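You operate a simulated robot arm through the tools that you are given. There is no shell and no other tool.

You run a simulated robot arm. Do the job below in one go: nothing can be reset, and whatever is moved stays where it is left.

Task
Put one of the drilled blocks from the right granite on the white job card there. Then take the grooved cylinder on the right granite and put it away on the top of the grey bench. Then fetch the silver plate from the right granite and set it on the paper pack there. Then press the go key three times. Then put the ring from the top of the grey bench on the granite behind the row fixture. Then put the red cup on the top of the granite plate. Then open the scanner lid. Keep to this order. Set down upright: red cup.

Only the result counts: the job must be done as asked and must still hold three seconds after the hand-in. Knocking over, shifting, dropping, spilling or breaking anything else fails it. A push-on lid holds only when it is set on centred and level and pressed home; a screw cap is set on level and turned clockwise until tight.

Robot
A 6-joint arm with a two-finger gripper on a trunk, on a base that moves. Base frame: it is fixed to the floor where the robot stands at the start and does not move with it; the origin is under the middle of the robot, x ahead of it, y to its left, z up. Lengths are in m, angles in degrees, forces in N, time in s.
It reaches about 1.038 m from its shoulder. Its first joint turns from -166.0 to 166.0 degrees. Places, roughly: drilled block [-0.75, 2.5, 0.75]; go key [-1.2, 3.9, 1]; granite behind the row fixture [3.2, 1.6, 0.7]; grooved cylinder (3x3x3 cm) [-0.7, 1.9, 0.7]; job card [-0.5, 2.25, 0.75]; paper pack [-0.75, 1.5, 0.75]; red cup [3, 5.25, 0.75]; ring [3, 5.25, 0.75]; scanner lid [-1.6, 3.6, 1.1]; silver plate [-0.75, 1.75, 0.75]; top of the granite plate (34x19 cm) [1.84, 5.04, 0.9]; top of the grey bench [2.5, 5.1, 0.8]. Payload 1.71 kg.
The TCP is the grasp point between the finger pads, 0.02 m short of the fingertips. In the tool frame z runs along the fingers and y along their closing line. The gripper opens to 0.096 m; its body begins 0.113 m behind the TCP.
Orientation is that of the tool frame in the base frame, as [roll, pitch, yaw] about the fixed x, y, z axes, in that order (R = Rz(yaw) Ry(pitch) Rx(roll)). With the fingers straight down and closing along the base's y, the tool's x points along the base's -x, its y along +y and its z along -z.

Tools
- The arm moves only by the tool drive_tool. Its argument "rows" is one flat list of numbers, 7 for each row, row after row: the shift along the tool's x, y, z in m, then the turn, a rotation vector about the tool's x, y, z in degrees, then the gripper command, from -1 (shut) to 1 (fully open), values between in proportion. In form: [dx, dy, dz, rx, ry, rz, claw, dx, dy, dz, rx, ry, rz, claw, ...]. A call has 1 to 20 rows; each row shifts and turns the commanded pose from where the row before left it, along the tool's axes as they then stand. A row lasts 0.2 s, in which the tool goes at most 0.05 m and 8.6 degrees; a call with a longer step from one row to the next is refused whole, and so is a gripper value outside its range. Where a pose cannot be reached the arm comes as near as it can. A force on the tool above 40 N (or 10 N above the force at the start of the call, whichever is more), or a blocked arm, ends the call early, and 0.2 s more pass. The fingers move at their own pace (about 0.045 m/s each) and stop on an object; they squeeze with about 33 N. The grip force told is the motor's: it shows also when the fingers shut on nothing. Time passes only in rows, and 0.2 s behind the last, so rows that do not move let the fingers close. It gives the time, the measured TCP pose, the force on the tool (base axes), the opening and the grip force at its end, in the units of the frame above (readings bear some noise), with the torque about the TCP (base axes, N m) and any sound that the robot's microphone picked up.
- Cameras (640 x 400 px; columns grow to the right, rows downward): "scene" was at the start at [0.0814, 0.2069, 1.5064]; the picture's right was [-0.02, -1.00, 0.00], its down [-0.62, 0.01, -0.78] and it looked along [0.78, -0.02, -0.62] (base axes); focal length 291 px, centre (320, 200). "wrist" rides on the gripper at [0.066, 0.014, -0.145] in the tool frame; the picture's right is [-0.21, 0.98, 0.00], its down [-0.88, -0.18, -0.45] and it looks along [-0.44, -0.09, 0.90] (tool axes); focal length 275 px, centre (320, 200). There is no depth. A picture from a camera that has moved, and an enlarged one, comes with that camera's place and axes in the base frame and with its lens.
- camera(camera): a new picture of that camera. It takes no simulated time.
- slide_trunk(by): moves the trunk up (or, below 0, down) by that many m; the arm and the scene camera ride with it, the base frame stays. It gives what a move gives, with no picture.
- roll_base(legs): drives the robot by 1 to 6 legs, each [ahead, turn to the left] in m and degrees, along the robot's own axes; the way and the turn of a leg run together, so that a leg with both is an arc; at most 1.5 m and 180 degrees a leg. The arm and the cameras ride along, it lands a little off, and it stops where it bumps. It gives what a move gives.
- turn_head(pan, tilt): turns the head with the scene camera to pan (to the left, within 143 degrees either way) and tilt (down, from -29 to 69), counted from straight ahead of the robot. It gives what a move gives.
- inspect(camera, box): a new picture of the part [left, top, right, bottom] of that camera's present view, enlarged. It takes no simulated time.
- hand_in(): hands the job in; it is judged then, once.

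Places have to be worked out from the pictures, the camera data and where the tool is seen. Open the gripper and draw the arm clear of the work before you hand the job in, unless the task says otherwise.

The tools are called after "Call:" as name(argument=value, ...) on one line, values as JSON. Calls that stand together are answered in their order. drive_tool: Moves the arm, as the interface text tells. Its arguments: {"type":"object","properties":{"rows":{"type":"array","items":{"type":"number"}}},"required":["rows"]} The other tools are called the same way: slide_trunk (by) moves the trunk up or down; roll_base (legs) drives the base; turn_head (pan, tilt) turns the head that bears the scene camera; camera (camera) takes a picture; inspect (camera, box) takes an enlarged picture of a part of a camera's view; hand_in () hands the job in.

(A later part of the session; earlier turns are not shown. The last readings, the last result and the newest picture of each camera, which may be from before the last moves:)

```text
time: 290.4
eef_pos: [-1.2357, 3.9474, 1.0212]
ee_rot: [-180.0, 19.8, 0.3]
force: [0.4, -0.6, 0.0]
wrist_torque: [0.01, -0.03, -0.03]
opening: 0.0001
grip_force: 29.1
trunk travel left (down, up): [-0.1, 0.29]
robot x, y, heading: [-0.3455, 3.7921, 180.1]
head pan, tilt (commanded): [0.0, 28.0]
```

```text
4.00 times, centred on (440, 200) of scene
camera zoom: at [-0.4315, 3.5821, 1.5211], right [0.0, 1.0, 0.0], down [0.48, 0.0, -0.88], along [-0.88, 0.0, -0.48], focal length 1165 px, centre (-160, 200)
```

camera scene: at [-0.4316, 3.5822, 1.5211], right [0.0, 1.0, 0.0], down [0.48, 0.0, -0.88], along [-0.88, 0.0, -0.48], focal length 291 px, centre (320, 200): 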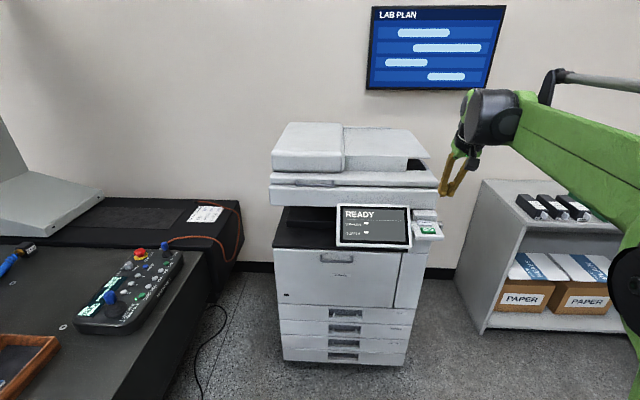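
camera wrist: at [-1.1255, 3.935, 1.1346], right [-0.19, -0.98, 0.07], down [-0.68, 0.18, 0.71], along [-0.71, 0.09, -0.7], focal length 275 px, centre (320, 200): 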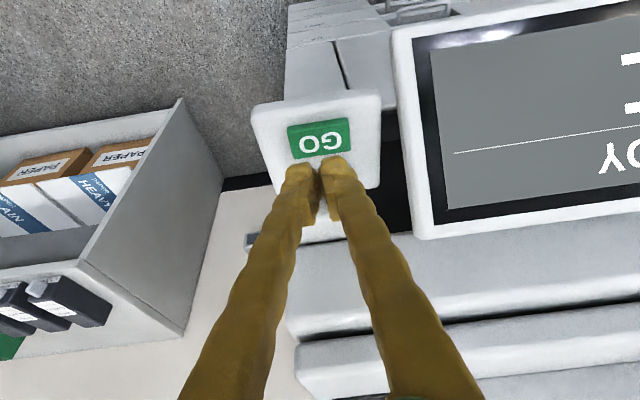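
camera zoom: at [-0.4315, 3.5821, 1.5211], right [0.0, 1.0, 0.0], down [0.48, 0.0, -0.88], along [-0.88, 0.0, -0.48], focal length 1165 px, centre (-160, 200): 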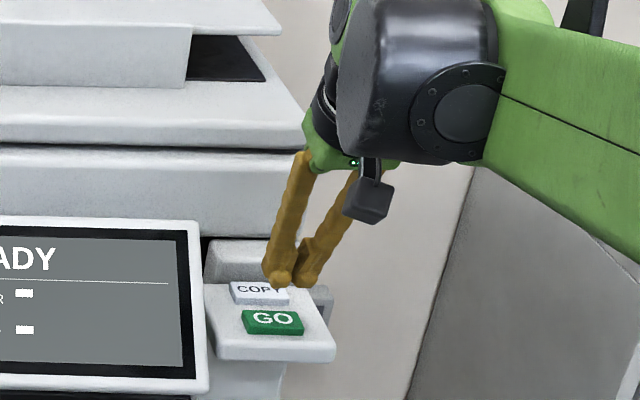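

Aligned above GO. Lower 2.6 cm, then feel for contact in 2–3 mm steps.

Call:
drive_tool(rows=[0.0044, 0.002, 0.0122, 0, 0, 0, -1, 0.0044, 0, 0.0122, 0, 0, 0, -1, 0, 0, 0, 0, 0, 0, -1])

Call:
drive_tool(rows=[0.001, 0, 0.0028, 0, 0, 0, -1, 0.001, 0, 0.0028, 0, 0, 0, -1, 0, 0, 0, 0, 0, 0, -1])

Call:
camera(camera="wrist")

Call:
inspect(camera="scene", box=[400, 190, 460, 240])

```text
time: 291.2
eef_pos: [-1.2378, 3.9453, 0.9953]
ee_rot: [-180.0, 19.9, 0.3]
force: [0.2, -0.2, -0.7]
wrist_torque: [0.04, 0.0, 0.01]
opening: 0.0001
grip_force: 29.0
trunk travel left (down, up): [-0.1, 0.29]
robot x, y, heading: [-0.3492, 3.7926, 180.2]
head pan, tilt (commanded): [0.0, 28.0]
```

```text
time: 292.0
eef_pos: [-1.2377, 3.9446, 0.9893]
ee_rot: [-180.0, 19.8, 0.2]
force: [0.6, -0.2, -0.1]
wrist_torque: [-0.01, 0.0, -0.01]
opening: 0.0001
grip_force: 29.5
trunk travel left (down, up): [-0.1, 0.29]
robot x, y, heading: [-0.3455, 3.7907, 179.9]
head pan, tilt (commanded): [0.0, 28.0]
```

```text
taken
camera wrist: at [-1.1275, 3.9322, 1.1043], right [-0.19, -0.98, 0.07], down [-0.68, 0.18, 0.71], along [-0.71, 0.09, -0.7], focal length 275 px, centre (320, 200)
```

wrist: 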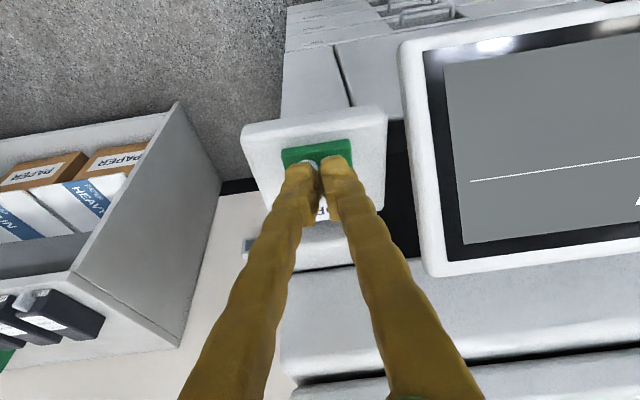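

```text
8.00 times, centred on (430, 215) of scene
camera zoom: at [-0.4311, 3.5821, 1.5211], right [0.0, 1.0, 0.0], down [0.48, 0.0, -0.88], along [-0.88, 0.0, -0.48], focal length 2331 px, centre (-560, 80)
```

zoom: 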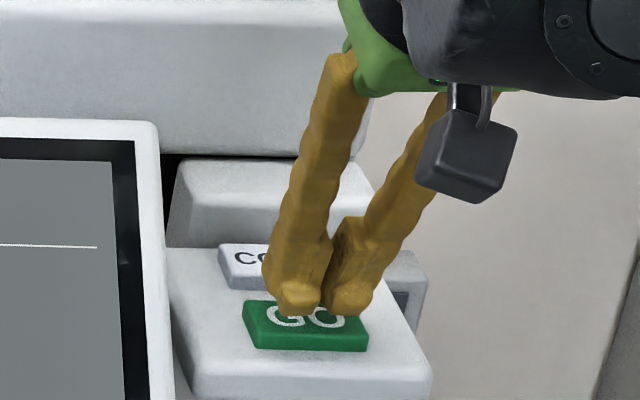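

Tips are just above the rear half of GO. Shift +x 5 mm and −y 3 mm, then step down.

Call:
drive_tool(rows=[0.0047, 0.003, -0.0017, 0, 0, 0, -1, 0.0007, 0, 0.0019, 0, 0, 0, -1, 0.0007, 0, 0.0019, 0, 0, 0, -1, 0, 0, 0, 0, 0, 0, -1])

Call:
drive_tool(rows=[0.0007, 0, 0.0019, 0, 0, 0, -1, 0, 0, 0, 0, 0, 0, -1])

Call:
drive_tool(rows=[0.0007, 0, 0.0019, 0, 0, 0, -1, 0, 0, 0, 0, 0, 0, -1])

```text
time: 293.0
eef_pos: [-1.2327, 3.9423, 0.9874]
ee_rot: [180.0, 19.8, 0.3]
force: [-0.1, -0.4, -0.3]
wrist_torque: [-0.01, 0.01, 0.02]
opening: 0.0
grip_force: 29.5
trunk travel left (down, up): [-0.1, 0.29]
robot x, y, heading: [-0.3496, 3.7894, 180.0]
head pan, tilt (commanded): [0.0, 28.0]
```

```text
time: 293.6
eef_pos: [-1.2323, 3.9421, 0.9834]
ee_rot: [180.0, 19.8, 0.2]
force: [-0.2, 0.4, -0.5]
wrist_torque: [0.03, -0.02, 0.01]
opening: 0.0
grip_force: 29.4
trunk travel left (down, up): [-0.1, 0.29]
robot x, y, heading: [-0.344, 3.7866, 179.8]
head pan, tilt (commanded): [0.0, 28.0]
```

```text
time: 294.2
eef_pos: [-1.2318, 3.9421, 0.9822]
ee_rot: [180.0, 19.8, 0.3]
force: [-0.6, -0.1, -0.3]
wrist_torque: [0.02, -0.01, -0.01]
opening: 0.0001
grip_force: 29.6
trunk travel left (down, up): [-0.1, 0.29]
robot x, y, heading: [-0.3451, 3.7903, 180.0]
head pan, tilt (commanded): [0.0, 28.0]
```

No contact yet at tip ≈0.960. Keep stepping down.

Call:
drive_tool(rows=[0.0007, 0, 0.0019, 0, 0, 0, -1, 0, 0, 0, 0, 0, 0, -1])

Call:
drive_tool(rows=[0.0007, 0, 0.0019, 0, 0, 0, -1, 0, 0, 0, 0, 0, 0, -1])

Call:
inspect(camera="scene", box=[340, 190, 460, 250])

```text
time: 294.8
eef_pos: [-1.2325, 3.9426, 0.9794]
ee_rot: [180.0, 19.9, 0.2]
force: [0.3, -0.2, 0.6]
wrist_torque: [0.01, -0.01, 0.02]
opening: 0.0058
grip_force: 29.6
trunk travel left (down, up): [-0.1, 0.29]
robot x, y, heading: [-0.3509, 3.7904, 179.8]
head pan, tilt (commanded): [0.0, 28.0]
```

```text
time: 295.4
eef_pos: [-1.2298, 3.9428, 0.978]
ee_rot: [180.0, 19.7, 0.3]
force: [-0.5, 0.2, 1.9]
wrist_torque: [-0.01, 0.02, -0.01]
opening: 0.0061
grip_force: 29.2
trunk travel left (down, up): [-0.1, 0.29]
robot x, y, heading: [-0.3481, 3.7883, 180.2]
head pan, tilt (commanded): [0.0, 28.0]
heard: click
```

```text
5.33 times, centred on (400, 220) of scene
camera zoom: at [-0.431, 3.5821, 1.5211], right [0.0, 1.0, 0.0], down [0.48, 0.0, -0.88], along [-0.88, 0.0, -0.48], focal length 1554 px, centre (-107, 93)
```

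zoom: 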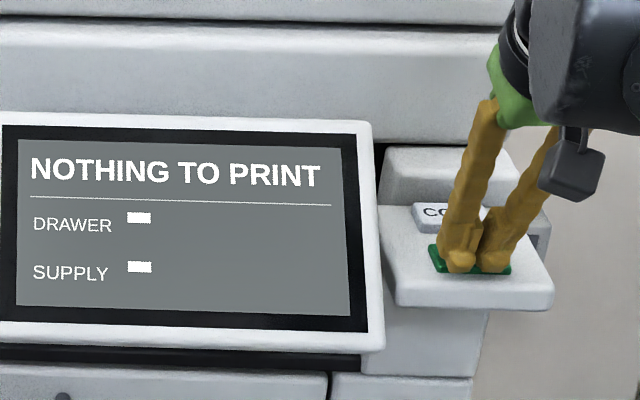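

Click heard and the display reacted – press 1. Release by rising 1.5 cm.

Call:
drive_tool(rows=[-0.0024, 0, -0.0066, 0, 0, 0, -1, -0.0024, 0, -0.0066, 0, 0, 0, -1, 0, 0, 0, 0, 0, 0, -1, 0, 0, 0, 0, 0, 0, -1])

Call:
inspect(camera="scene", box=[340, 190, 460, 250])

```text
time: 296.4
eef_pos: [-1.2315, 3.9433, 0.9908]
ee_rot: [-180.0, 19.8, 0.3]
force: [0.3, 0.4, -0.5]
wrist_torque: [0.01, 0.01, -0.03]
opening: 0.0
grip_force: 29.7
trunk travel left (down, up): [-0.1, 0.29]
robot x, y, heading: [-0.3455, 3.7909, 179.9]
head pan, tilt (commanded): [0.0, 28.0]
```

```text
5.33 times, centred on (400, 220) of scene
camera zoom: at [-0.4311, 3.5821, 1.5211], right [0.0, 1.0, 0.0], down [0.48, 0.0, -0.88], along [-0.88, 0.0, -0.48], focal length 1554 px, centre (-107, 93)
```

zoom: 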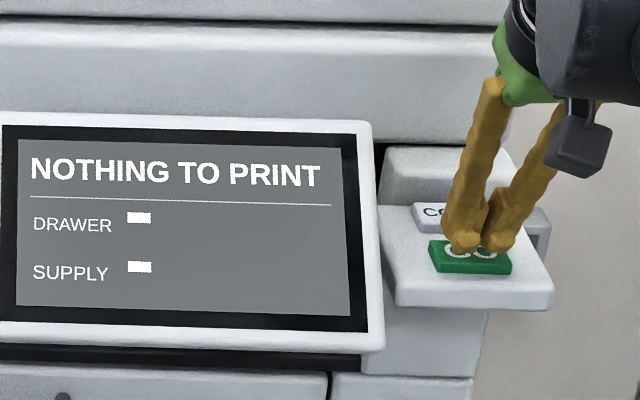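

Key released. Press 2: same stroke down and hold.

Call:
drive_tool(rows=[0.0016, 0, 0.0045, 0, 0, 0, -1, 0.0016, 0, 0.0045, 0, 0, 0, -1, 0.0017, 0, 0.0046, 0, 0, 0, -1, 0, 0, 0, 0, 0, 0, -1])

```text
time: 297.4
eef_pos: [-1.232, 3.9431, 0.9771]
ee_rot: [-180.0, 19.7, 0.2]
force: [0.6, 0.6, 0.7]
wrist_torque: [-0.02, 0.0, -0.01]
opening: 0.0059
grip_force: 29.4
trunk travel left (down, up): [-0.1, 0.29]
robot x, y, heading: [-0.3419, 3.796, 180.0]
head pan, tilt (commanded): [0.0, 28.0]
heard: click
```

Click 2. Release again.

Call:
drive_tool(rows=[-0.0024, 0, -0.0066, 0, 0, 0, -1, -0.0025, 0, -0.0069, 0, 0, 0, -1, 0, 0, 0, 0, 0, 0, -1, 0, 0, 0, 0, 0, 0, -1])

Call:
inspect(camera="scene", box=[340, 190, 460, 250])

```text
time: 298.4
eef_pos: [-1.2323, 3.9419, 0.993]
ee_rot: [-180.0, 19.7, 0.3]
force: [0.0, 0.7, 0.9]
wrist_torque: [0.0, -0.01, -0.01]
opening: 0.0
grip_force: 29.7
trunk travel left (down, up): [-0.1, 0.29]
robot x, y, heading: [-0.3474, 3.7915, 179.7]
head pan, tilt (commanded): [0.0, 28.0]
```

```text
5.33 times, centred on (400, 220) of scene
camera zoom: at [-0.4311, 3.5821, 1.5211], right [0.0, 1.0, 0.0], down [0.48, 0.0, -0.88], along [-0.88, 0.0, -0.48], focal length 1554 px, centre (-107, 93)
```

zoom: 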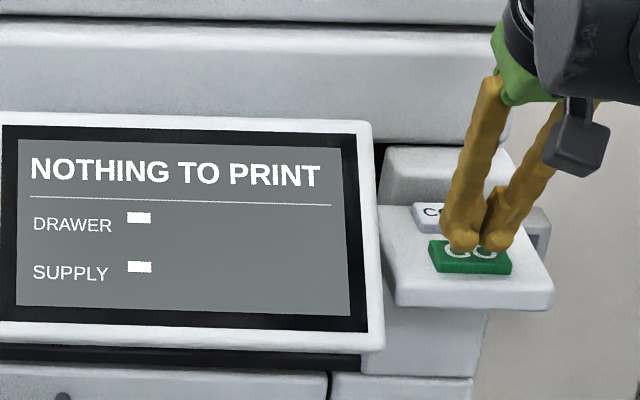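

Press 3: same stroke.

Call:
drive_tool(rows=[0.0016, 0, 0.0045, 0, 0, 0, -1, 0.0016, 0, 0.0045, 0, 0, 0, -1, 0.0018, 0, 0.0048, 0, 0, 0, -1, 0, 0, 0, 0, 0, 0, -1])

```text
time: 299.4
eef_pos: [-1.2303, 3.9427, 0.9775]
ee_rot: [180.0, 19.8, 0.2]
force: [0.2, -0.9, 1.0]
wrist_torque: [0.01, -0.03, 0.01]
opening: 0.0063
grip_force: 30.0
trunk travel left (down, up): [-0.1, 0.29]
robot x, y, heading: [-0.3499, 3.791, 180.1]
head pan, tilt (commanded): [0.0, 28.0]
heard: click
```

Click 3. Rise straight up, then withdraw back from the copier.

Call:
drive_tool(rows=[-0.0068, 0, -0.0188, 0, 0, 0, -1, -0.0102, 0, -0.0282, 0, 0, 0, -1, -0.0136, 0, -0.0376, 0, 0, 0, -1, -0.0136, 0, -0.0376, 0, 0, 0, -1, 0.042, 0, -0.015, 0, 2.5, 0, -1, 0.042, 0, -0.014, 0, 2.5, 0, -1, 0.042, 0, -0.012, 0, 2.5, 0, -1, 0.042, 0, -0.01, 0, 2.5, 0, -1, 0.042, 0, -0.008, 0, 2.5, 0, -1, 0.042, 0, -0.006, 0, 2.5, 0, -1, 0.042, 0, -0.004, 0, 2.5, 0, -1, 0.042, 0, 0, 0, 2.3, 0, -1, 0, 0, 0, 0, 0, 0, -1])

Call:
inspect(camera="scene", box=[255, 115, 455, 255])

```text
time: 302.2
eef_pos: [-0.8887, 3.944, 1.11]
ee_rot: [179.9, 0.0, 0.4]
force: [0.5, -1.0, -0.2]
wrist_torque: [0.0, 0.05, -0.03]
opening: 0.0003
grip_force: 29.5
trunk travel left (down, up): [-0.1, 0.29]
robot x, y, heading: [-0.3495, 3.7891, -179.9]
head pan, tilt (commanded): [0.0, 28.0]
```

```text
2.86 times, centred on (355, 185) of scene
camera zoom: at [-0.4301, 3.5819, 1.5211], right [0.0, 1.0, 0.0], down [0.48, 0.0, -0.88], along [-0.88, 0.0, -0.48], focal length 832 px, centre (220, 243)
```

zoom: 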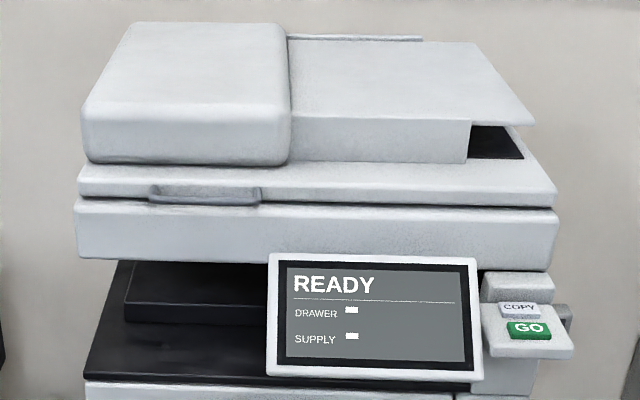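

Three presses done, display back to READY. Now go to the grey bench for the ring: back off, turn around, and drive along the bench aisle.

Call:
roll_base(legs=[[-0.6, 0], [0, -90], [0.15, 0], [0, -89]])

Call:
roll_base(legs=[[1.5, 0], [0.9, 0]])

Call:
turn_head(pan=60, tilt=35)

Call:
camera(camera="scene")

```text
time: 319.6
eef_pos: [0.7872, 3.8181, 1.1097]
ee_rot: [180.0, 0.0, -177.9]
force: [-0.2, 0.3, 0.2]
wrist_torque: [0.0, 0.03, 0.02]
opening: 0.0
grip_force: 29.4
trunk travel left (down, up): [-0.1, 0.29]
robot x, y, heading: [0.2442, 3.9553, 2.1]
head pan, tilt (commanded): [0.0, 28.0]
```

```text
time: 335.8
eef_pos: [3.1793, 3.9257, 1.1184]
ee_rot: [179.9, 0.8, -176.6]
force: [0.1, 0.3, -0.2]
wrist_torque: [0.01, 0.01, 0.0]
opening: 0.0001
grip_force: 28.9
trunk travel left (down, up): [-0.1, 0.29]
robot x, y, heading: [2.643, 4.0536, 3.0]
head pan, tilt (commanded): [0.0, 28.0]
```

```text
time: 337.1
eef_pos: [3.1623, 3.9248, 1.1248]
ee_rot: [-180.0, 1.6, -176.5]
force: [-1.0, 0.1, 0.3]
wrist_torque: [-0.02, -0.03, 0.0]
opening: 0.0
grip_force: 29.6
trunk travel left (down, up): [-0.1, 0.29]
robot x, y, heading: [2.6458, 4.0504, 3.1]
head pan, tilt (commanded): [60.0, 35.0]
```

```text
taken
camera scene: at [2.6684, 4.342, 1.5109], right [0.89, -0.45, -0.01], down [-0.27, -0.51, -0.81], along [0.36, 0.73, -0.58], focal length 291 px, centre (320, 200)
```

scene: 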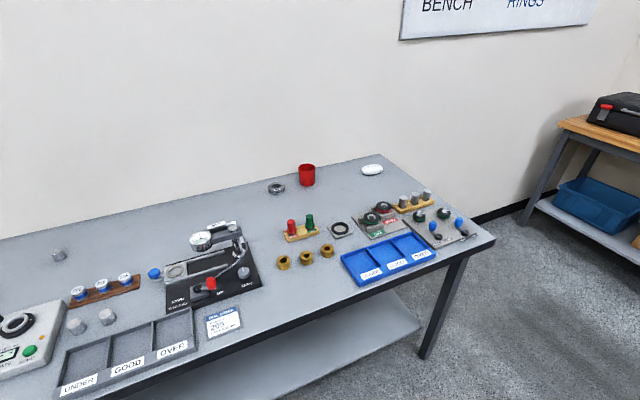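

Zoom on the ring and cup.

Call:
inspect(camera="scene", box=[240, 150, 400, 270])

Call:
inspect(camera="scene", box=[250, 155, 330, 205])

Call:
inspect(camera="scene", box=[380, 0, 640, 60])

```text
3.33 times, centred on (320, 210) of scene
camera zoom: at [2.6684, 4.342, 1.5109], right [0.89, -0.45, -0.01], down [-0.27, -0.51, -0.81], along [0.36, 0.73, -0.58], focal length 971 px, centre (320, 167)
```

zoom: 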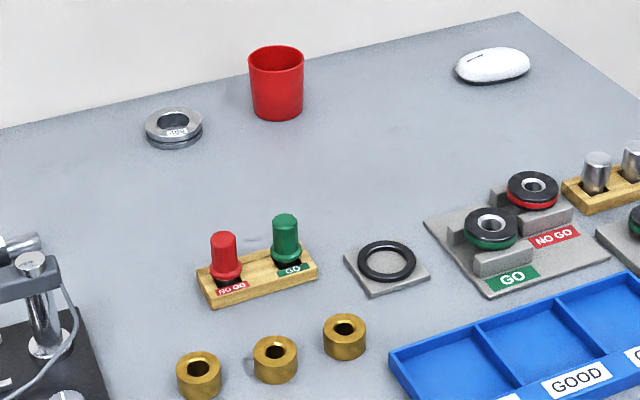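

```text
8.00 times, centred on (290, 180) of scene
camera zoom: at [2.6684, 4.342, 1.5109], right [0.89, -0.45, -0.01], down [-0.27, -0.51, -0.81], along [0.36, 0.73, -0.58], focal length 2331 px, centre (560, 360)
```

zoom: 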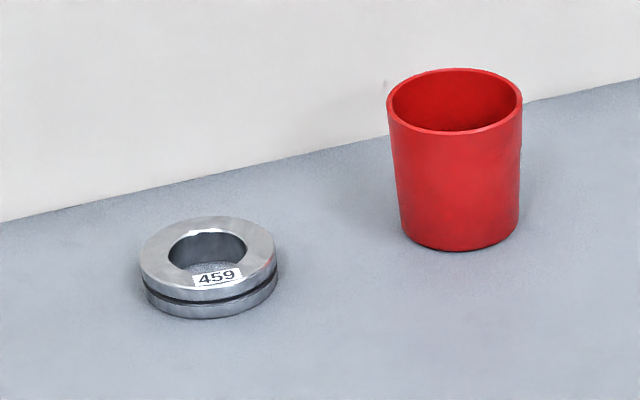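

```text
2.46 times, centred on (510, 30) of scene
camera zoom: at [2.6684, 4.342, 1.5109], right [0.89, -0.45, -0.01], down [-0.27, -0.51, -0.81], along [0.36, 0.73, -0.58], focal length 717 px, centre (-148, 618)
```

zoom: 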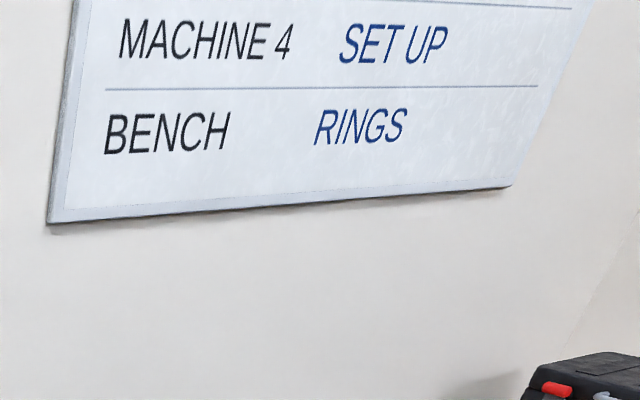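

Ring "459" (≈70 mm OD) is at ≈(2.957,5.34) and the red cup at ≈(3.10,5.33). Position the robot facing the bench at ≈(2.93,4.37).

Call:
roll_base(legs=[[0, 45], [0.43, 0], [0, 42]])

Call:
turn_head(pan=-8, tilt=40)

Call:
camera(camera="scene")

Call:
camera(camera="wrist")

```text
time: 346.5
eef_pos: [3.0858, 4.877, 1.1254]
ee_rot: [-180.0, 1.7, -89.5]
force: [0.0, 0.3, 0.4]
wrist_torque: [-0.04, 0.01, 0.02]
opening: 0.0002
grip_force: 29.1
trunk travel left (down, up): [-0.1, 0.29]
robot x, y, heading: [2.9324, 4.3642, 90.6]
head pan, tilt (commanded): [60.0, 35.0]
```

```text
time: 347.9
eef_pos: [3.0841, 4.8586, 1.1329]
ee_rot: [180.0, 2.5, -89.5]
force: [0.6, -0.3, -0.3]
wrist_torque: [0.08, 0.0, 0.0]
opening: 0.0
grip_force: 29.9
trunk travel left (down, up): [-0.1, 0.29]
robot x, y, heading: [2.9342, 4.3689, 90.1]
head pan, tilt (commanded): [-8.0, 40.0]
```

```text
taken
camera scene: at [2.7355, 4.4407, 1.5029], right [0.99, -0.13, 0.0], down [-0.09, -0.65, -0.76], along [0.1, 0.75, -0.65], focal length 291 px, centre (320, 200)
```

scene: 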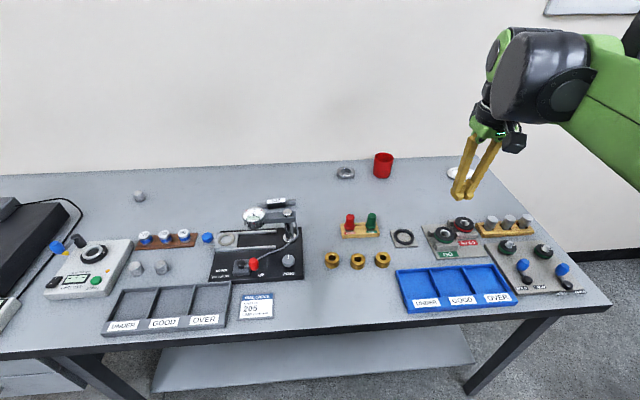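

```text
taken
camera wrist: at [3.0713, 4.7864, 1.2749], right [-0.98, 0.2, 0.01], down [0.18, 0.86, 0.48], along [0.09, 0.48, -0.88], focal length 275 px, centre (320, 200)
```

wrist: 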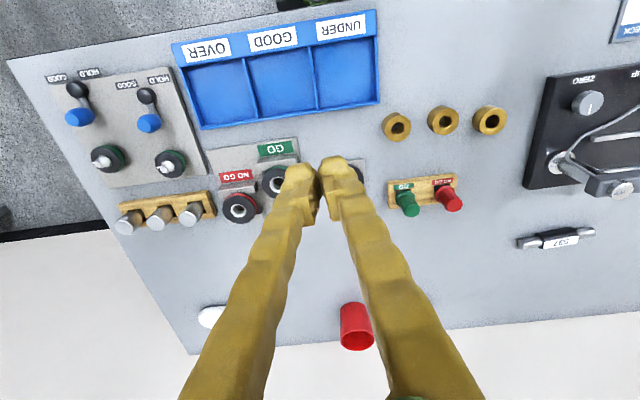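

Ring centre ≈(2.956,5.343). Move above it with the gripper opening fully.

Call:
drive_tool(rows=[0, 0, 0, 0, 2.5, 0, 1, -0.0441, 0.0113, 0.01, 0, 0, 0, 1, -0.0441, 0.0113, 0.01, 0, 0, 0, 1, -0.0441, 0.0113, 0.01, 0, 0, 0, 1, -0.0441, 0.0113, 0.01, 0, 0, 0, 1, -0.0441, 0.0113, 0.01, 0, 0, 0, 1, -0.0441, 0.0113, 0.01, 0, 0, 0, 1, -0.0441, 0.0113, 0.01, 0, 0, 0, 1, -0.0441, 0.0113, 0.01, 0, 0, 0, 1, -0.0441, 0.0113, 0.01, 0, 0, 0, 1, -0.0441, 0.0113, 0.01, 0, 0, 0, 1, 0, 0, 0, 0, 0, 0, 1])

Call:
camera(camera="wrist")

Call:
camera(camera="scene")

```text
time: 350.5
eef_pos: [2.9701, 5.3, 1.0326]
ee_rot: [-180.0, -0.1, -89.4]
force: [-0.4, 0.2, -0.5]
wrist_torque: [-0.07, 0.05, 0.01]
opening: 0.096
grip_force: 0.1
trunk travel left (down, up): [-0.1, 0.29]
robot x, y, heading: [2.9365, 4.365, 90.3]
head pan, tilt (commanded): [-8.0, 40.0]
```

```text
taken
camera wrist: at [2.9549, 5.2342, 1.1778], right [-0.98, 0.2, 0.0], down [0.17, 0.88, 0.44], along [0.09, 0.44, -0.9], focal length 275 px, centre (320, 200)
```

wrist: 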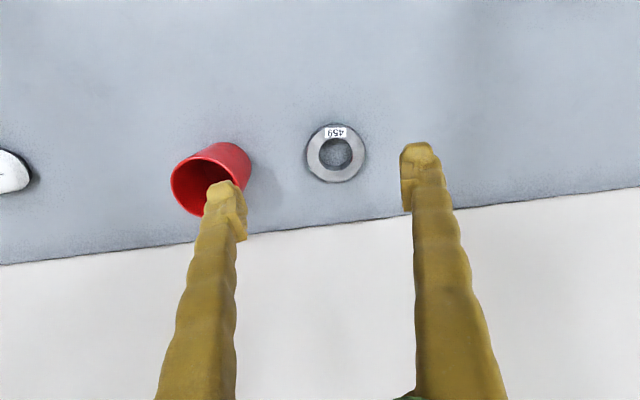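

```text
taken
camera scene: at [2.7357, 4.4462, 1.5026], right [0.99, -0.13, 0.0], down [-0.09, -0.65, -0.76], along [0.1, 0.75, -0.66], focal length 291 px, centre (320, 200)
```

scene: 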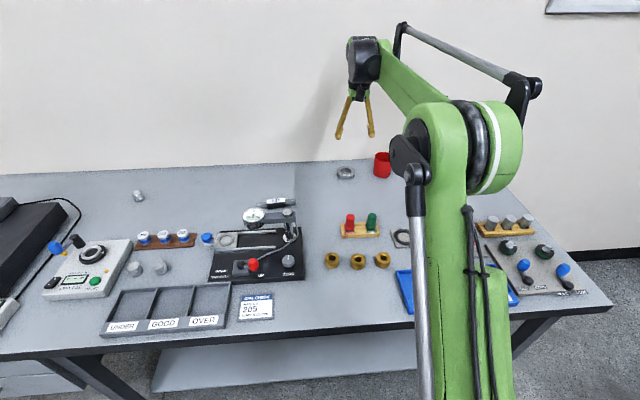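

Ring centre ≈(2.956,5.334). Adjust and descend to ≈0.90, then verify.

Call:
drive_tool(rows=[-0.034, 0.0141, 0.01, 0, 0, 0, 1, 0, 0, 0.04, 0, 0, 0, 1, 0, 0, 0.04, 0, 0, 0, 1, 0, 0, 0.035, 0, 0, 0, 1, 0, 0, 0, 0, 0, 0, 1])

Call:
camera(camera="wrist")

```text
time: 351.7
eef_pos: [2.9528, 5.3331, 0.9071]
ee_rot: [180.0, 0.0, -89.4]
force: [0.0, -1.4, -0.5]
wrist_torque: [-0.01, -0.02, -0.01]
opening: 0.0961
grip_force: 0.0
trunk travel left (down, up): [-0.1, 0.29]
robot x, y, heading: [2.9361, 4.3666, 90.3]
head pan, tilt (commanded): [-8.0, 40.0]
```

```text
taken
camera wrist: at [2.9392, 5.2662, 1.053], right [-0.98, 0.2, 0.0], down [0.17, 0.88, 0.44], along [0.09, 0.44, -0.9], focal length 275 px, centre (320, 200)
```

wrist: 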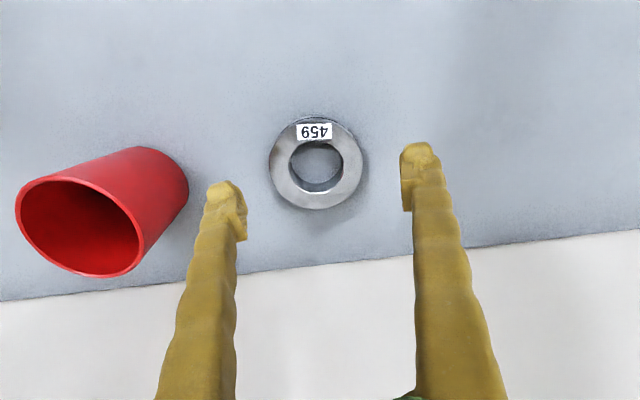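

Well aligned (3 mm in x). Descend to z≈0.853 and close on the ring's outer rim.

Call:
drive_tool(rows=[0, -0.003, 0.02, 0, 0, 0, 1, 0, 0, 0.02, 0, 0, 0, 1, 0, 0, 0.013, 0, 0, 0, 1, 0, 0, 0, 0, 0, 0, 1])

Call:
camera(camera="wrist")

```text
time: 352.7
eef_pos: [2.9556, 5.3351, 0.8551]
ee_rot: [180.0, 0.1, -89.4]
force: [-0.4, -0.1, -0.9]
wrist_torque: [-0.02, -0.03, 0.0]
opening: 0.0962
grip_force: 0.1
trunk travel left (down, up): [-0.1, 0.29]
robot x, y, heading: [2.9345, 4.3692, 90.2]
head pan, tilt (commanded): [-8.0, 40.0]
```

```text
taken
camera wrist: at [2.9417, 5.2687, 1.001], right [-0.98, 0.2, 0.0], down [0.17, 0.88, 0.44], along [0.09, 0.44, -0.9], focal length 275 px, centre (320, 200)
```

wrist: 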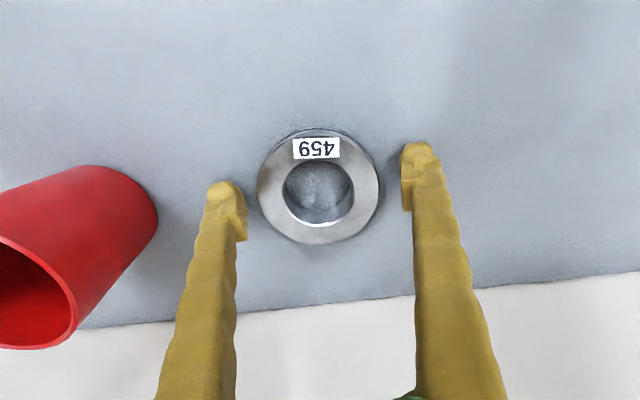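

Ring between fingers. Close.

Call:
drive_tool(rows=[0, 0, 0, 0, 0, 0, -1, 0, 0, 0, 0, 0, 0, -1, 0, 0, 0, 0, 0, 0, -1, 0, 0, 0, 0, 0, 0, -1])

Call:
drive_tool(rows=[0, 0, -0.02, 0, 0, 0, -1, 0, 0, -0.03, 0, 0, 0, -1, 0, 0, -0.04, 0, 0, 0, -1, 0, 0, -0.04, 0, 0, 0, -1, 0, 0, 0, 0, 0, 0, -1])

Call:
camera(camera="wrist")

```text
time: 353.7
eef_pos: [2.9559, 5.3332, 0.8581]
ee_rot: [179.9, 0.2, -89.3]
force: [-2.5, 6.1, 24.5]
wrist_torque: [-0.27, 0.22, -0.14]
opening: 0.072
grip_force: 33.3
trunk travel left (down, up): [-0.1, 0.29]
robot x, y, heading: [2.9341, 4.3675, 90.3]
head pan, tilt (commanded): [-8.0, 40.0]
```

```text
time: 354.9
eef_pos: [2.9615, 5.336, 0.9864]
ee_rot: [-180.0, -0.1, -89.4]
force: [0.8, -0.3, -3.1]
wrist_torque: [0.01, -0.01, 0.02]
opening: 0.072
grip_force: 32.5
trunk travel left (down, up): [-0.1, 0.29]
robot x, y, heading: [2.9338, 4.365, 90.4]
head pan, tilt (commanded): [-8.0, 40.0]
```

```text
taken
camera wrist: at [2.9461, 5.2713, 1.1314], right [-0.98, 0.2, 0.0], down [0.17, 0.88, 0.44], along [0.09, 0.44, -0.9], focal length 275 px, centre (320, 200)
```

wrist: 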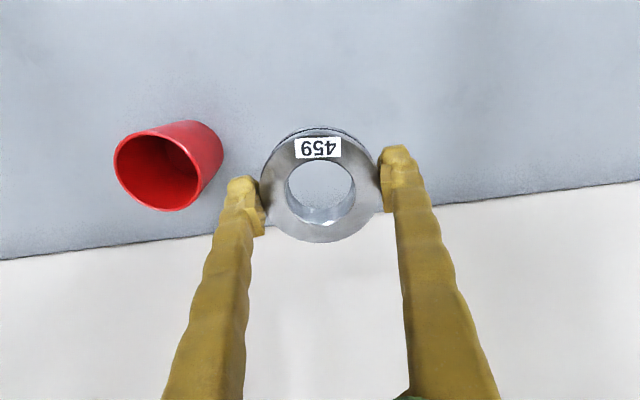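

Ring is held (0.3 kg). Retract the arm back and up.

Call:
drive_tool(rows=[0.0455, 0, -0.014, 0, 0, 0, -1, 0.0455, 0, -0.014, 0, 0, 0, -1, 0.0455, 0, -0.014, 0, 0, 0, -1, 0.0455, 0, -0.014, 0, 0, 0, -1, 0.0455, 0, -0.014, 0, 0, 0, -1, 0.0455, 0, -0.014, 0, 0, 0, -1, 0.0455, 0, -0.014, 0, 0, 0, -1, 0.0455, 0, -0.014, 0, 0, 0, -1, 0.0455, 0, -0.014, 0, 0, 0, -1, 0.0455, 0, -0.014, 0, 0, 0, -1, 0, 0, 0, 0, 0, 0, -1])

Call:
turn_head(pan=140, tilt=20)

Call:
camera(camera="scene")

Call:
turn_head(pan=-120, tilt=15)

Call:
camera(camera="scene")

```text
time: 357.3
eef_pos: [2.9612, 4.8798, 1.125]
ee_rot: [179.9, 0.0, -89.4]
force: [0.5, -1.3, -3.9]
wrist_torque: [0.06, -0.03, 0.02]
opening: 0.0722
grip_force: 33.6
trunk travel left (down, up): [-0.1, 0.29]
robot x, y, heading: [2.9312, 4.3675, 90.3]
head pan, tilt (commanded): [-8.0, 40.0]
```

```text
time: 359.6
eef_pos: [2.9603, 4.8817, 1.123]
ee_rot: [179.9, 0.0, -89.5]
force: [0.2, -0.9, -4.7]
wrist_torque: [-0.01, -0.01, -0.01]
opening: 0.0717
grip_force: 32.9
trunk travel left (down, up): [-0.1, 0.29]
robot x, y, heading: [2.9305, 4.366, 90.2]
head pan, tilt (commanded): [140.0, 20.0]
```

```text
taken
camera scene: at [2.6647, 4.2896, 1.5365], right [-0.77, 0.64, -0.01], down [0.22, 0.25, -0.94], along [-0.6, -0.73, -0.33], focal length 291 px, centre (320, 200)
```

scene: 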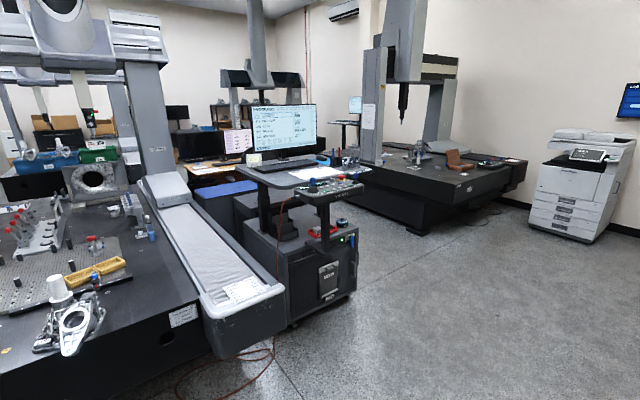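

```text
time: 363.2
eef_pos: [2.9621, 4.8819, 1.1233]
ee_rot: [179.9, -0.1, -89.5]
force: [0.7, 0.0, -4.0]
wrist_torque: [0.0, -0.02, 0.0]
opening: 0.0718
grip_force: 32.9
trunk travel left (down, up): [-0.1, 0.29]
robot x, y, heading: [2.9333, 4.3671, 90.4]
head pan, tilt (commanded): [-120.0, 15.0]
```

```text
taken
camera scene: at [2.8054, 4.315, 1.5443], right [-0.5, -0.87, 0.01], down [-0.22, 0.11, -0.97], along [0.84, -0.48, -0.25], focal length 291 px, centre (320, 200)
```

scene: 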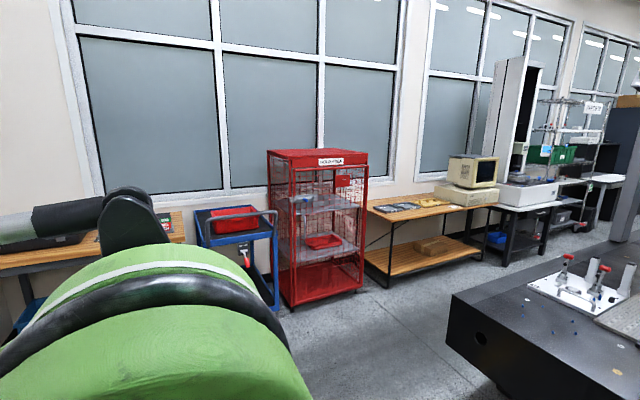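

I need to go around the east side of the middle granite. Back off, turn right and drive east, then look down the east aisle.

Call:
roll_base(legs=[[-0.35, 0], [0, -90], [0.85, 0]])

Call:
turn_head(pan=-10, tilt=25)

Call:
camera(camera="scene")

Call:
turn_head(pan=-95, tilt=25)

Call:
camera(camera="scene")

```text
time: 377.9
eef_pos: [4.3216, 3.9168, 1.1228]
ee_rot: [-180.0, 0.1, 177.1]
force: [0.4, 0.1, -4.8]
wrist_torque: [0.02, -0.02, -0.02]
opening: 0.0712
grip_force: 32.9
trunk travel left (down, up): [-0.1, 0.29]
robot x, y, heading: [3.8093, 3.9768, -3.6]
head pan, tilt (commanded): [-120.0, 15.0]
```

```text
time: 379.8
eef_pos: [4.304, 3.9183, 1.1302]
ee_rot: [180.0, 0.8, 177.1]
force: [-0.6, 0.9, -3.6]
wrist_torque: [0.01, -0.05, 0.01]
opening: 0.0708
grip_force: 32.8
trunk travel left (down, up): [-0.1, 0.29]
robot x, y, heading: [3.8114, 3.9806, -3.7]
head pan, tilt (commanded): [-10.0, 25.0]
```

```text
taken
camera scene: at [3.9058, 4.1686, 1.526], right [-0.23, -0.97, 0.0], down [-0.42, 0.1, -0.9], along [0.88, -0.21, -0.44], focal length 291 px, centre (320, 200)
```

scene: 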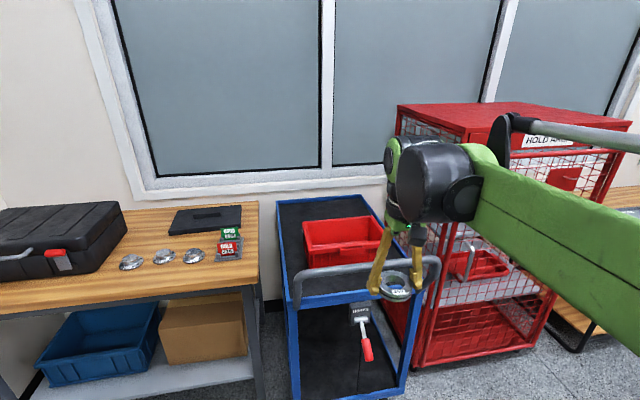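

```text
time: 381.4
eef_pos: [4.3045, 3.9189, 1.1317]
ee_rot: [-180.0, 0.8, 177.0]
force: [-0.3, -1.1, -4.3]
wrist_torque: [0.0, 0.0, -0.03]
opening: 0.0706
grip_force: 33.0
trunk travel left (down, up): [-0.1, 0.29]
robot x, y, heading: [3.8079, 3.9747, -3.6]
head pan, tilt (commanded): [-95.0, 25.0]
```

```text
taken
camera scene: at [3.8036, 4.0988, 1.5274], right [-0.99, 0.15, 0.02], down [0.05, 0.42, -0.91], along [-0.14, -0.9, -0.42], focal length 291 px, centre (320, 200)
```

scene: 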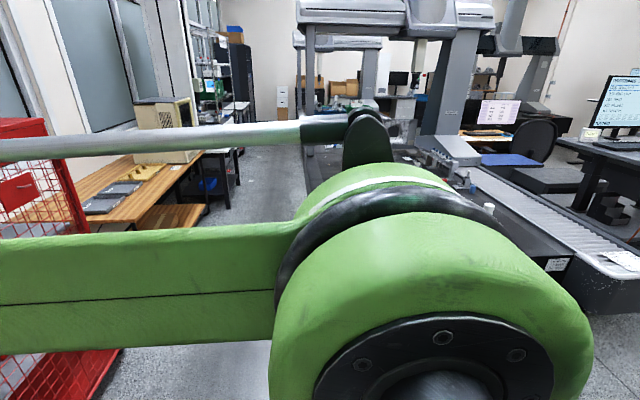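

The blue cart is close ahead, so I'll turn right away from it and move diagonally into the east aisle (x≈4.05).

Call:
roll_base(legs=[[0, -56], [0.5, 0], [0, -30]])

Call:
turn_head(pan=0, tilt=20)

Call:
camera(camera="scene")

Call:
turn_head(pan=-60, tilt=20)

Call:
camera(camera="scene")

```text
time: 391.1
eef_pos: [4.0773, 3.0565, 1.1303]
ee_rot: [-179.9, 0.8, 93.6]
force: [1.1, -1.4, -3.3]
wrist_torque: [0.04, 0.0, 0.0]
opening: 0.0704
grip_force: 33.4
trunk travel left (down, up): [-0.1, 0.29]
robot x, y, heading: [4.0749, 3.5533, -87.2]
head pan, tilt (commanded): [-95.0, 25.0]
```

```text
time: 392.8
eef_pos: [4.0752, 3.0786, 1.1405]
ee_rot: [-180.0, 1.8, 93.4]
force: [0.2, -1.0, -4.2]
wrist_torque: [-0.02, -0.01, -0.03]
opening: 0.0705
grip_force: 33.4
trunk travel left (down, up): [-0.1, 0.29]
robot x, y, heading: [4.0778, 3.5567, -87.1]
head pan, tilt (commanded): [0.0, 20.0]
```

```text
taken
camera scene: at [4.2949, 3.493, 1.5346], right [-1.0, -0.05, 0.0], down [-0.02, 0.35, -0.94], along [0.05, -0.94, -0.35], focal length 291 px, centre (320, 200)
```

scene: 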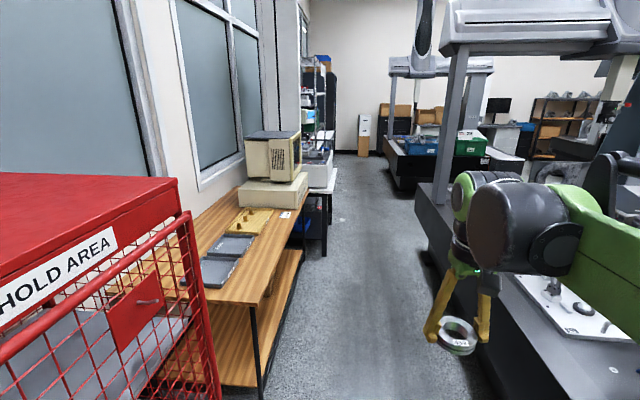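

```text
time: 394.1
eef_pos: [4.0752, 3.0733, 1.1376]
ee_rot: [-179.9, 1.7, 93.5]
force: [0.2, 0.4, -4.3]
wrist_torque: [0.02, 0.01, 0.0]
opening: 0.0703
grip_force: 32.5
trunk travel left (down, up): [-0.1, 0.29]
robot x, y, heading: [4.0795, 3.5556, -87.2]
head pan, tilt (commanded): [-60.0, 20.0]
```

```text
taken
camera scene: at [4.2127, 3.5233, 1.5347], right [-0.55, 0.84, 0.01], down [0.29, 0.2, -0.94], along [-0.79, -0.51, -0.35], focal length 291 px, centre (320, 200)
```

scene: 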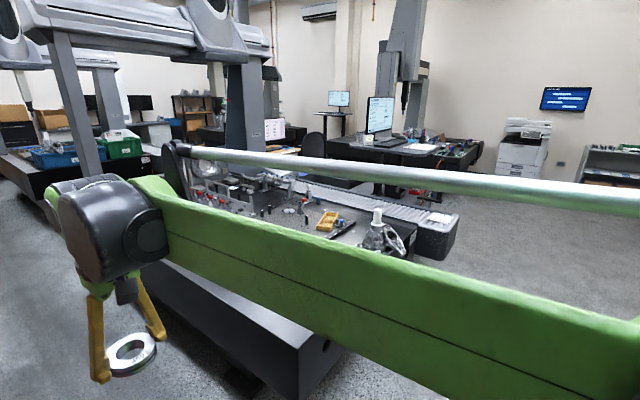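

East aisle is ≈1 m wide (x 3.6–4.64). Drive south 1.2 m keeping x≈4.1, then look.

Call:
roll_base(legs=[[1.2, -2]])

Call:
turn_head(pan=-5, tilt=20)

Call:
camera(camera="scene")

Call:
turn_head(pan=-110, tilt=25)

Call:
camera(camera="scene")

```text
time: 402.3
eef_pos: [4.0833, 1.8857, 1.1377]
ee_rot: [-179.9, 1.6, 90.5]
force: [0.4, 0.7, -3.2]
wrist_torque: [-0.01, -0.01, 0.02]
opening: 0.0702
grip_force: 33.2
trunk travel left (down, up): [-0.1, 0.29]
robot x, y, heading: [4.1137, 2.3668, -89.8]
head pan, tilt (commanded): [-60.0, 20.0]
```

```text
time: 403.5
eef_pos: [4.0834, 1.9085, 1.1469]
ee_rot: [180.0, 2.7, 90.5]
force: [0.8, -0.1, -3.9]
wrist_torque: [0.04, 0.0, 0.0]
opening: 0.0698
grip_force: 33.1
trunk travel left (down, up): [-0.1, 0.29]
robot x, y, heading: [4.1102, 2.3694, -89.8]
head pan, tilt (commanded): [-5.0, 20.0]
```

```text
taken
camera scene: at [4.3153, 2.3072, 1.5352], right [-1.0, 0.09, 0.0], down [0.03, 0.34, -0.94], along [-0.08, -0.94, -0.34], focal length 291 px, centre (320, 200)
```

scene: 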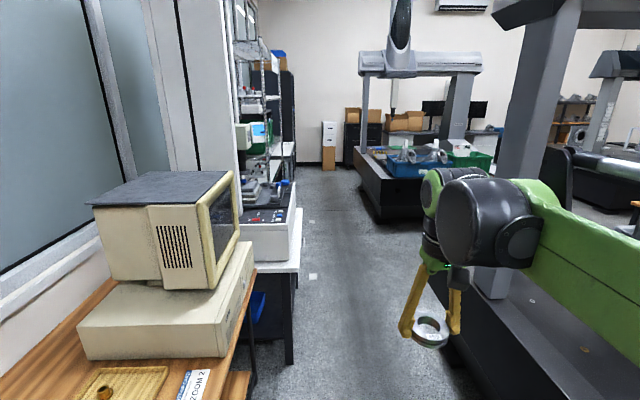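

```text
time: 405.4
eef_pos: [4.0822, 1.902, 1.1442]
ee_rot: [-180.0, 2.5, 90.5]
force: [-0.7, -0.1, -4.1]
wrist_torque: [-0.05, 0.03, 0.0]
opening: 0.0701
grip_force: 32.9
trunk travel left (down, up): [-0.1, 0.29]
robot x, y, heading: [4.1119, 2.3636, -90.0]
head pan, tilt (commanded): [-110.0, 25.0]
```

```text
taken
camera scene: at [4.2367, 2.4074, 1.5278], right [0.34, 0.94, 0.01], down [0.4, -0.13, -0.91], along [-0.85, 0.31, -0.42], focal length 291 px, centre (320, 200)
```

scene: 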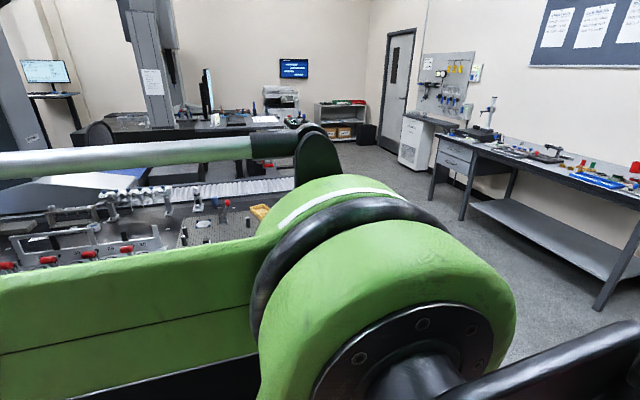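

I see a row of red-knobbed clamps on this granite. Drive 0.6 m on, then turn right to face the granite (heading 180) and look.

Call:
roll_base(legs=[[0.6, 0], [0, -90]])

Call:
turn_head(pan=5, tilt=35)

Call:
camera(camera="scene")

Call:
camera(camera="wrist")

```text
time: 415.8
eef_pos: [3.6501, 1.788, 1.1451]
ee_rot: [179.9, 2.5, 1.2]
force: [0.0, 0.2, -4.4]
wrist_torque: [0.01, -0.01, -0.01]
opening: 0.0698
grip_force: 33.0
trunk travel left (down, up): [-0.1, 0.29]
robot x, y, heading: [4.1146, 1.762, -179.2]
head pan, tilt (commanded): [-110.0, 25.0]
```

```text
time: 417.7
eef_pos: [3.6641, 1.7895, 1.1486]
ee_rot: [-179.9, 3.2, 1.2]
force: [2.5, 0.1, -1.2]
wrist_torque: [-0.03, 0.25, -0.01]
opening: 0.0696
grip_force: 33.1
trunk travel left (down, up): [-0.1, 0.29]
robot x, y, heading: [4.114, 1.764, -179.7]
head pan, tilt (commanded): [5.0, 35.0]
```

```text
taken
camera scene: at [4.0409, 1.5447, 1.5102], right [-0.1, 1.0, 0.0], down [0.58, 0.06, -0.81], along [-0.81, -0.08, -0.59], focal length 291 px, centre (320, 200)
```

scene: 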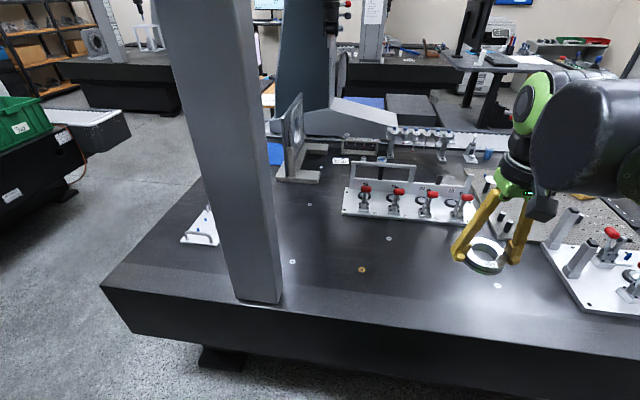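

```text
taken
camera wrist: at [3.7367, 1.7756, 1.2907], right [-0.19, -0.98, 0.01], down [-0.85, 0.17, 0.49], along [-0.49, 0.08, -0.87], focal length 275 px, centre (320, 200)
```

wrist: 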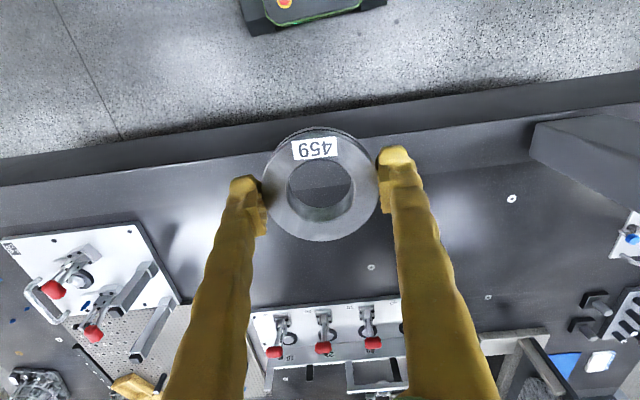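

The row fixture (4 red clamps) spans x≈2.9–3.06, y≈1.55–2.09; behind it (east) is open granite around (3.2,1.65), clear of the column (y<1.375). Zoom to check for any hanging probe and obstacles.

Call:
inspect(camera="scene", box=[260, 0, 480, 150])

Call:
inspect(camera="scene", box=[270, 150, 540, 320])

Call:
turn_head(pan=5, tilt=0)

Call:
camera(camera="scene")

```text
2.67 times, centred on (370, 75) of scene
camera zoom: at [4.0409, 1.5447, 1.5102], right [-0.1, 1.0, 0.0], down [0.58, 0.06, -0.81], along [-0.81, -0.08, -0.59], focal length 777 px, centre (187, 533)
```

zoom: 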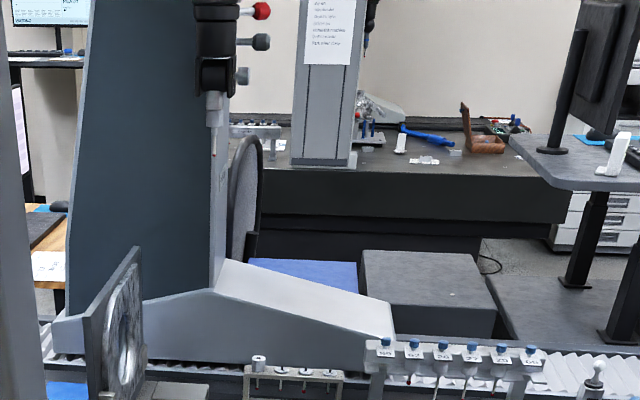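

```text
2.35 times, centred on (405, 235) of scene
camera zoom: at [4.0409, 1.5447, 1.5102], right [-0.1, 1.0, 0.0], down [0.58, 0.06, -0.81], along [-0.81, -0.08, -0.59], focal length 686 px, centre (120, 118)
```

zoom: 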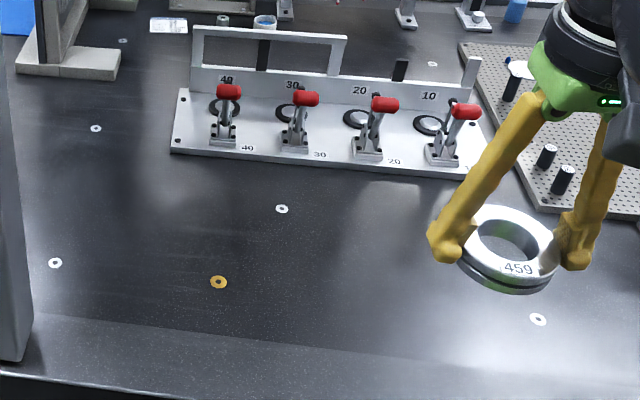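

```text
time: 418.7
eef_pos: [3.6684, 1.7874, 1.1503]
ee_rot: [180.0, 3.3, 1.2]
force: [1.1, -0.4, -4.4]
wrist_torque: [-0.02, -0.02, 0.02]
opening: 0.0695
grip_force: 33.3
trunk travel left (down, up): [-0.1, 0.29]
robot x, y, heading: [4.1135, 1.7592, -179.3]
head pan, tilt (commanded): [5.0, 0.0]
```

```text
taken
camera scene: at [4.047, 1.5446, 1.5668], right [-0.1, 0.99, 0.0], down [0.01, 0.0, -1.0], along [-0.99, -0.1, -0.01], focal length 291 px, centre (320, 200)
```

scene: 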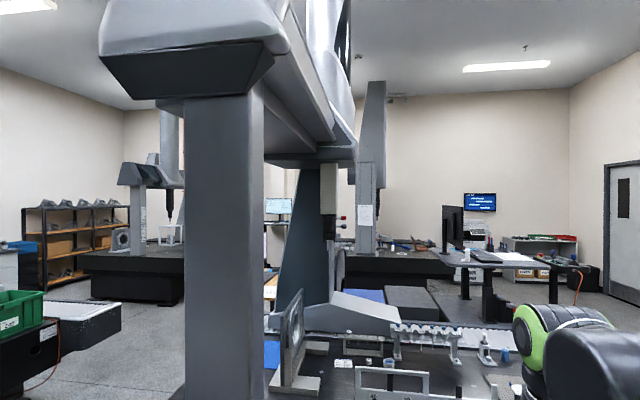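

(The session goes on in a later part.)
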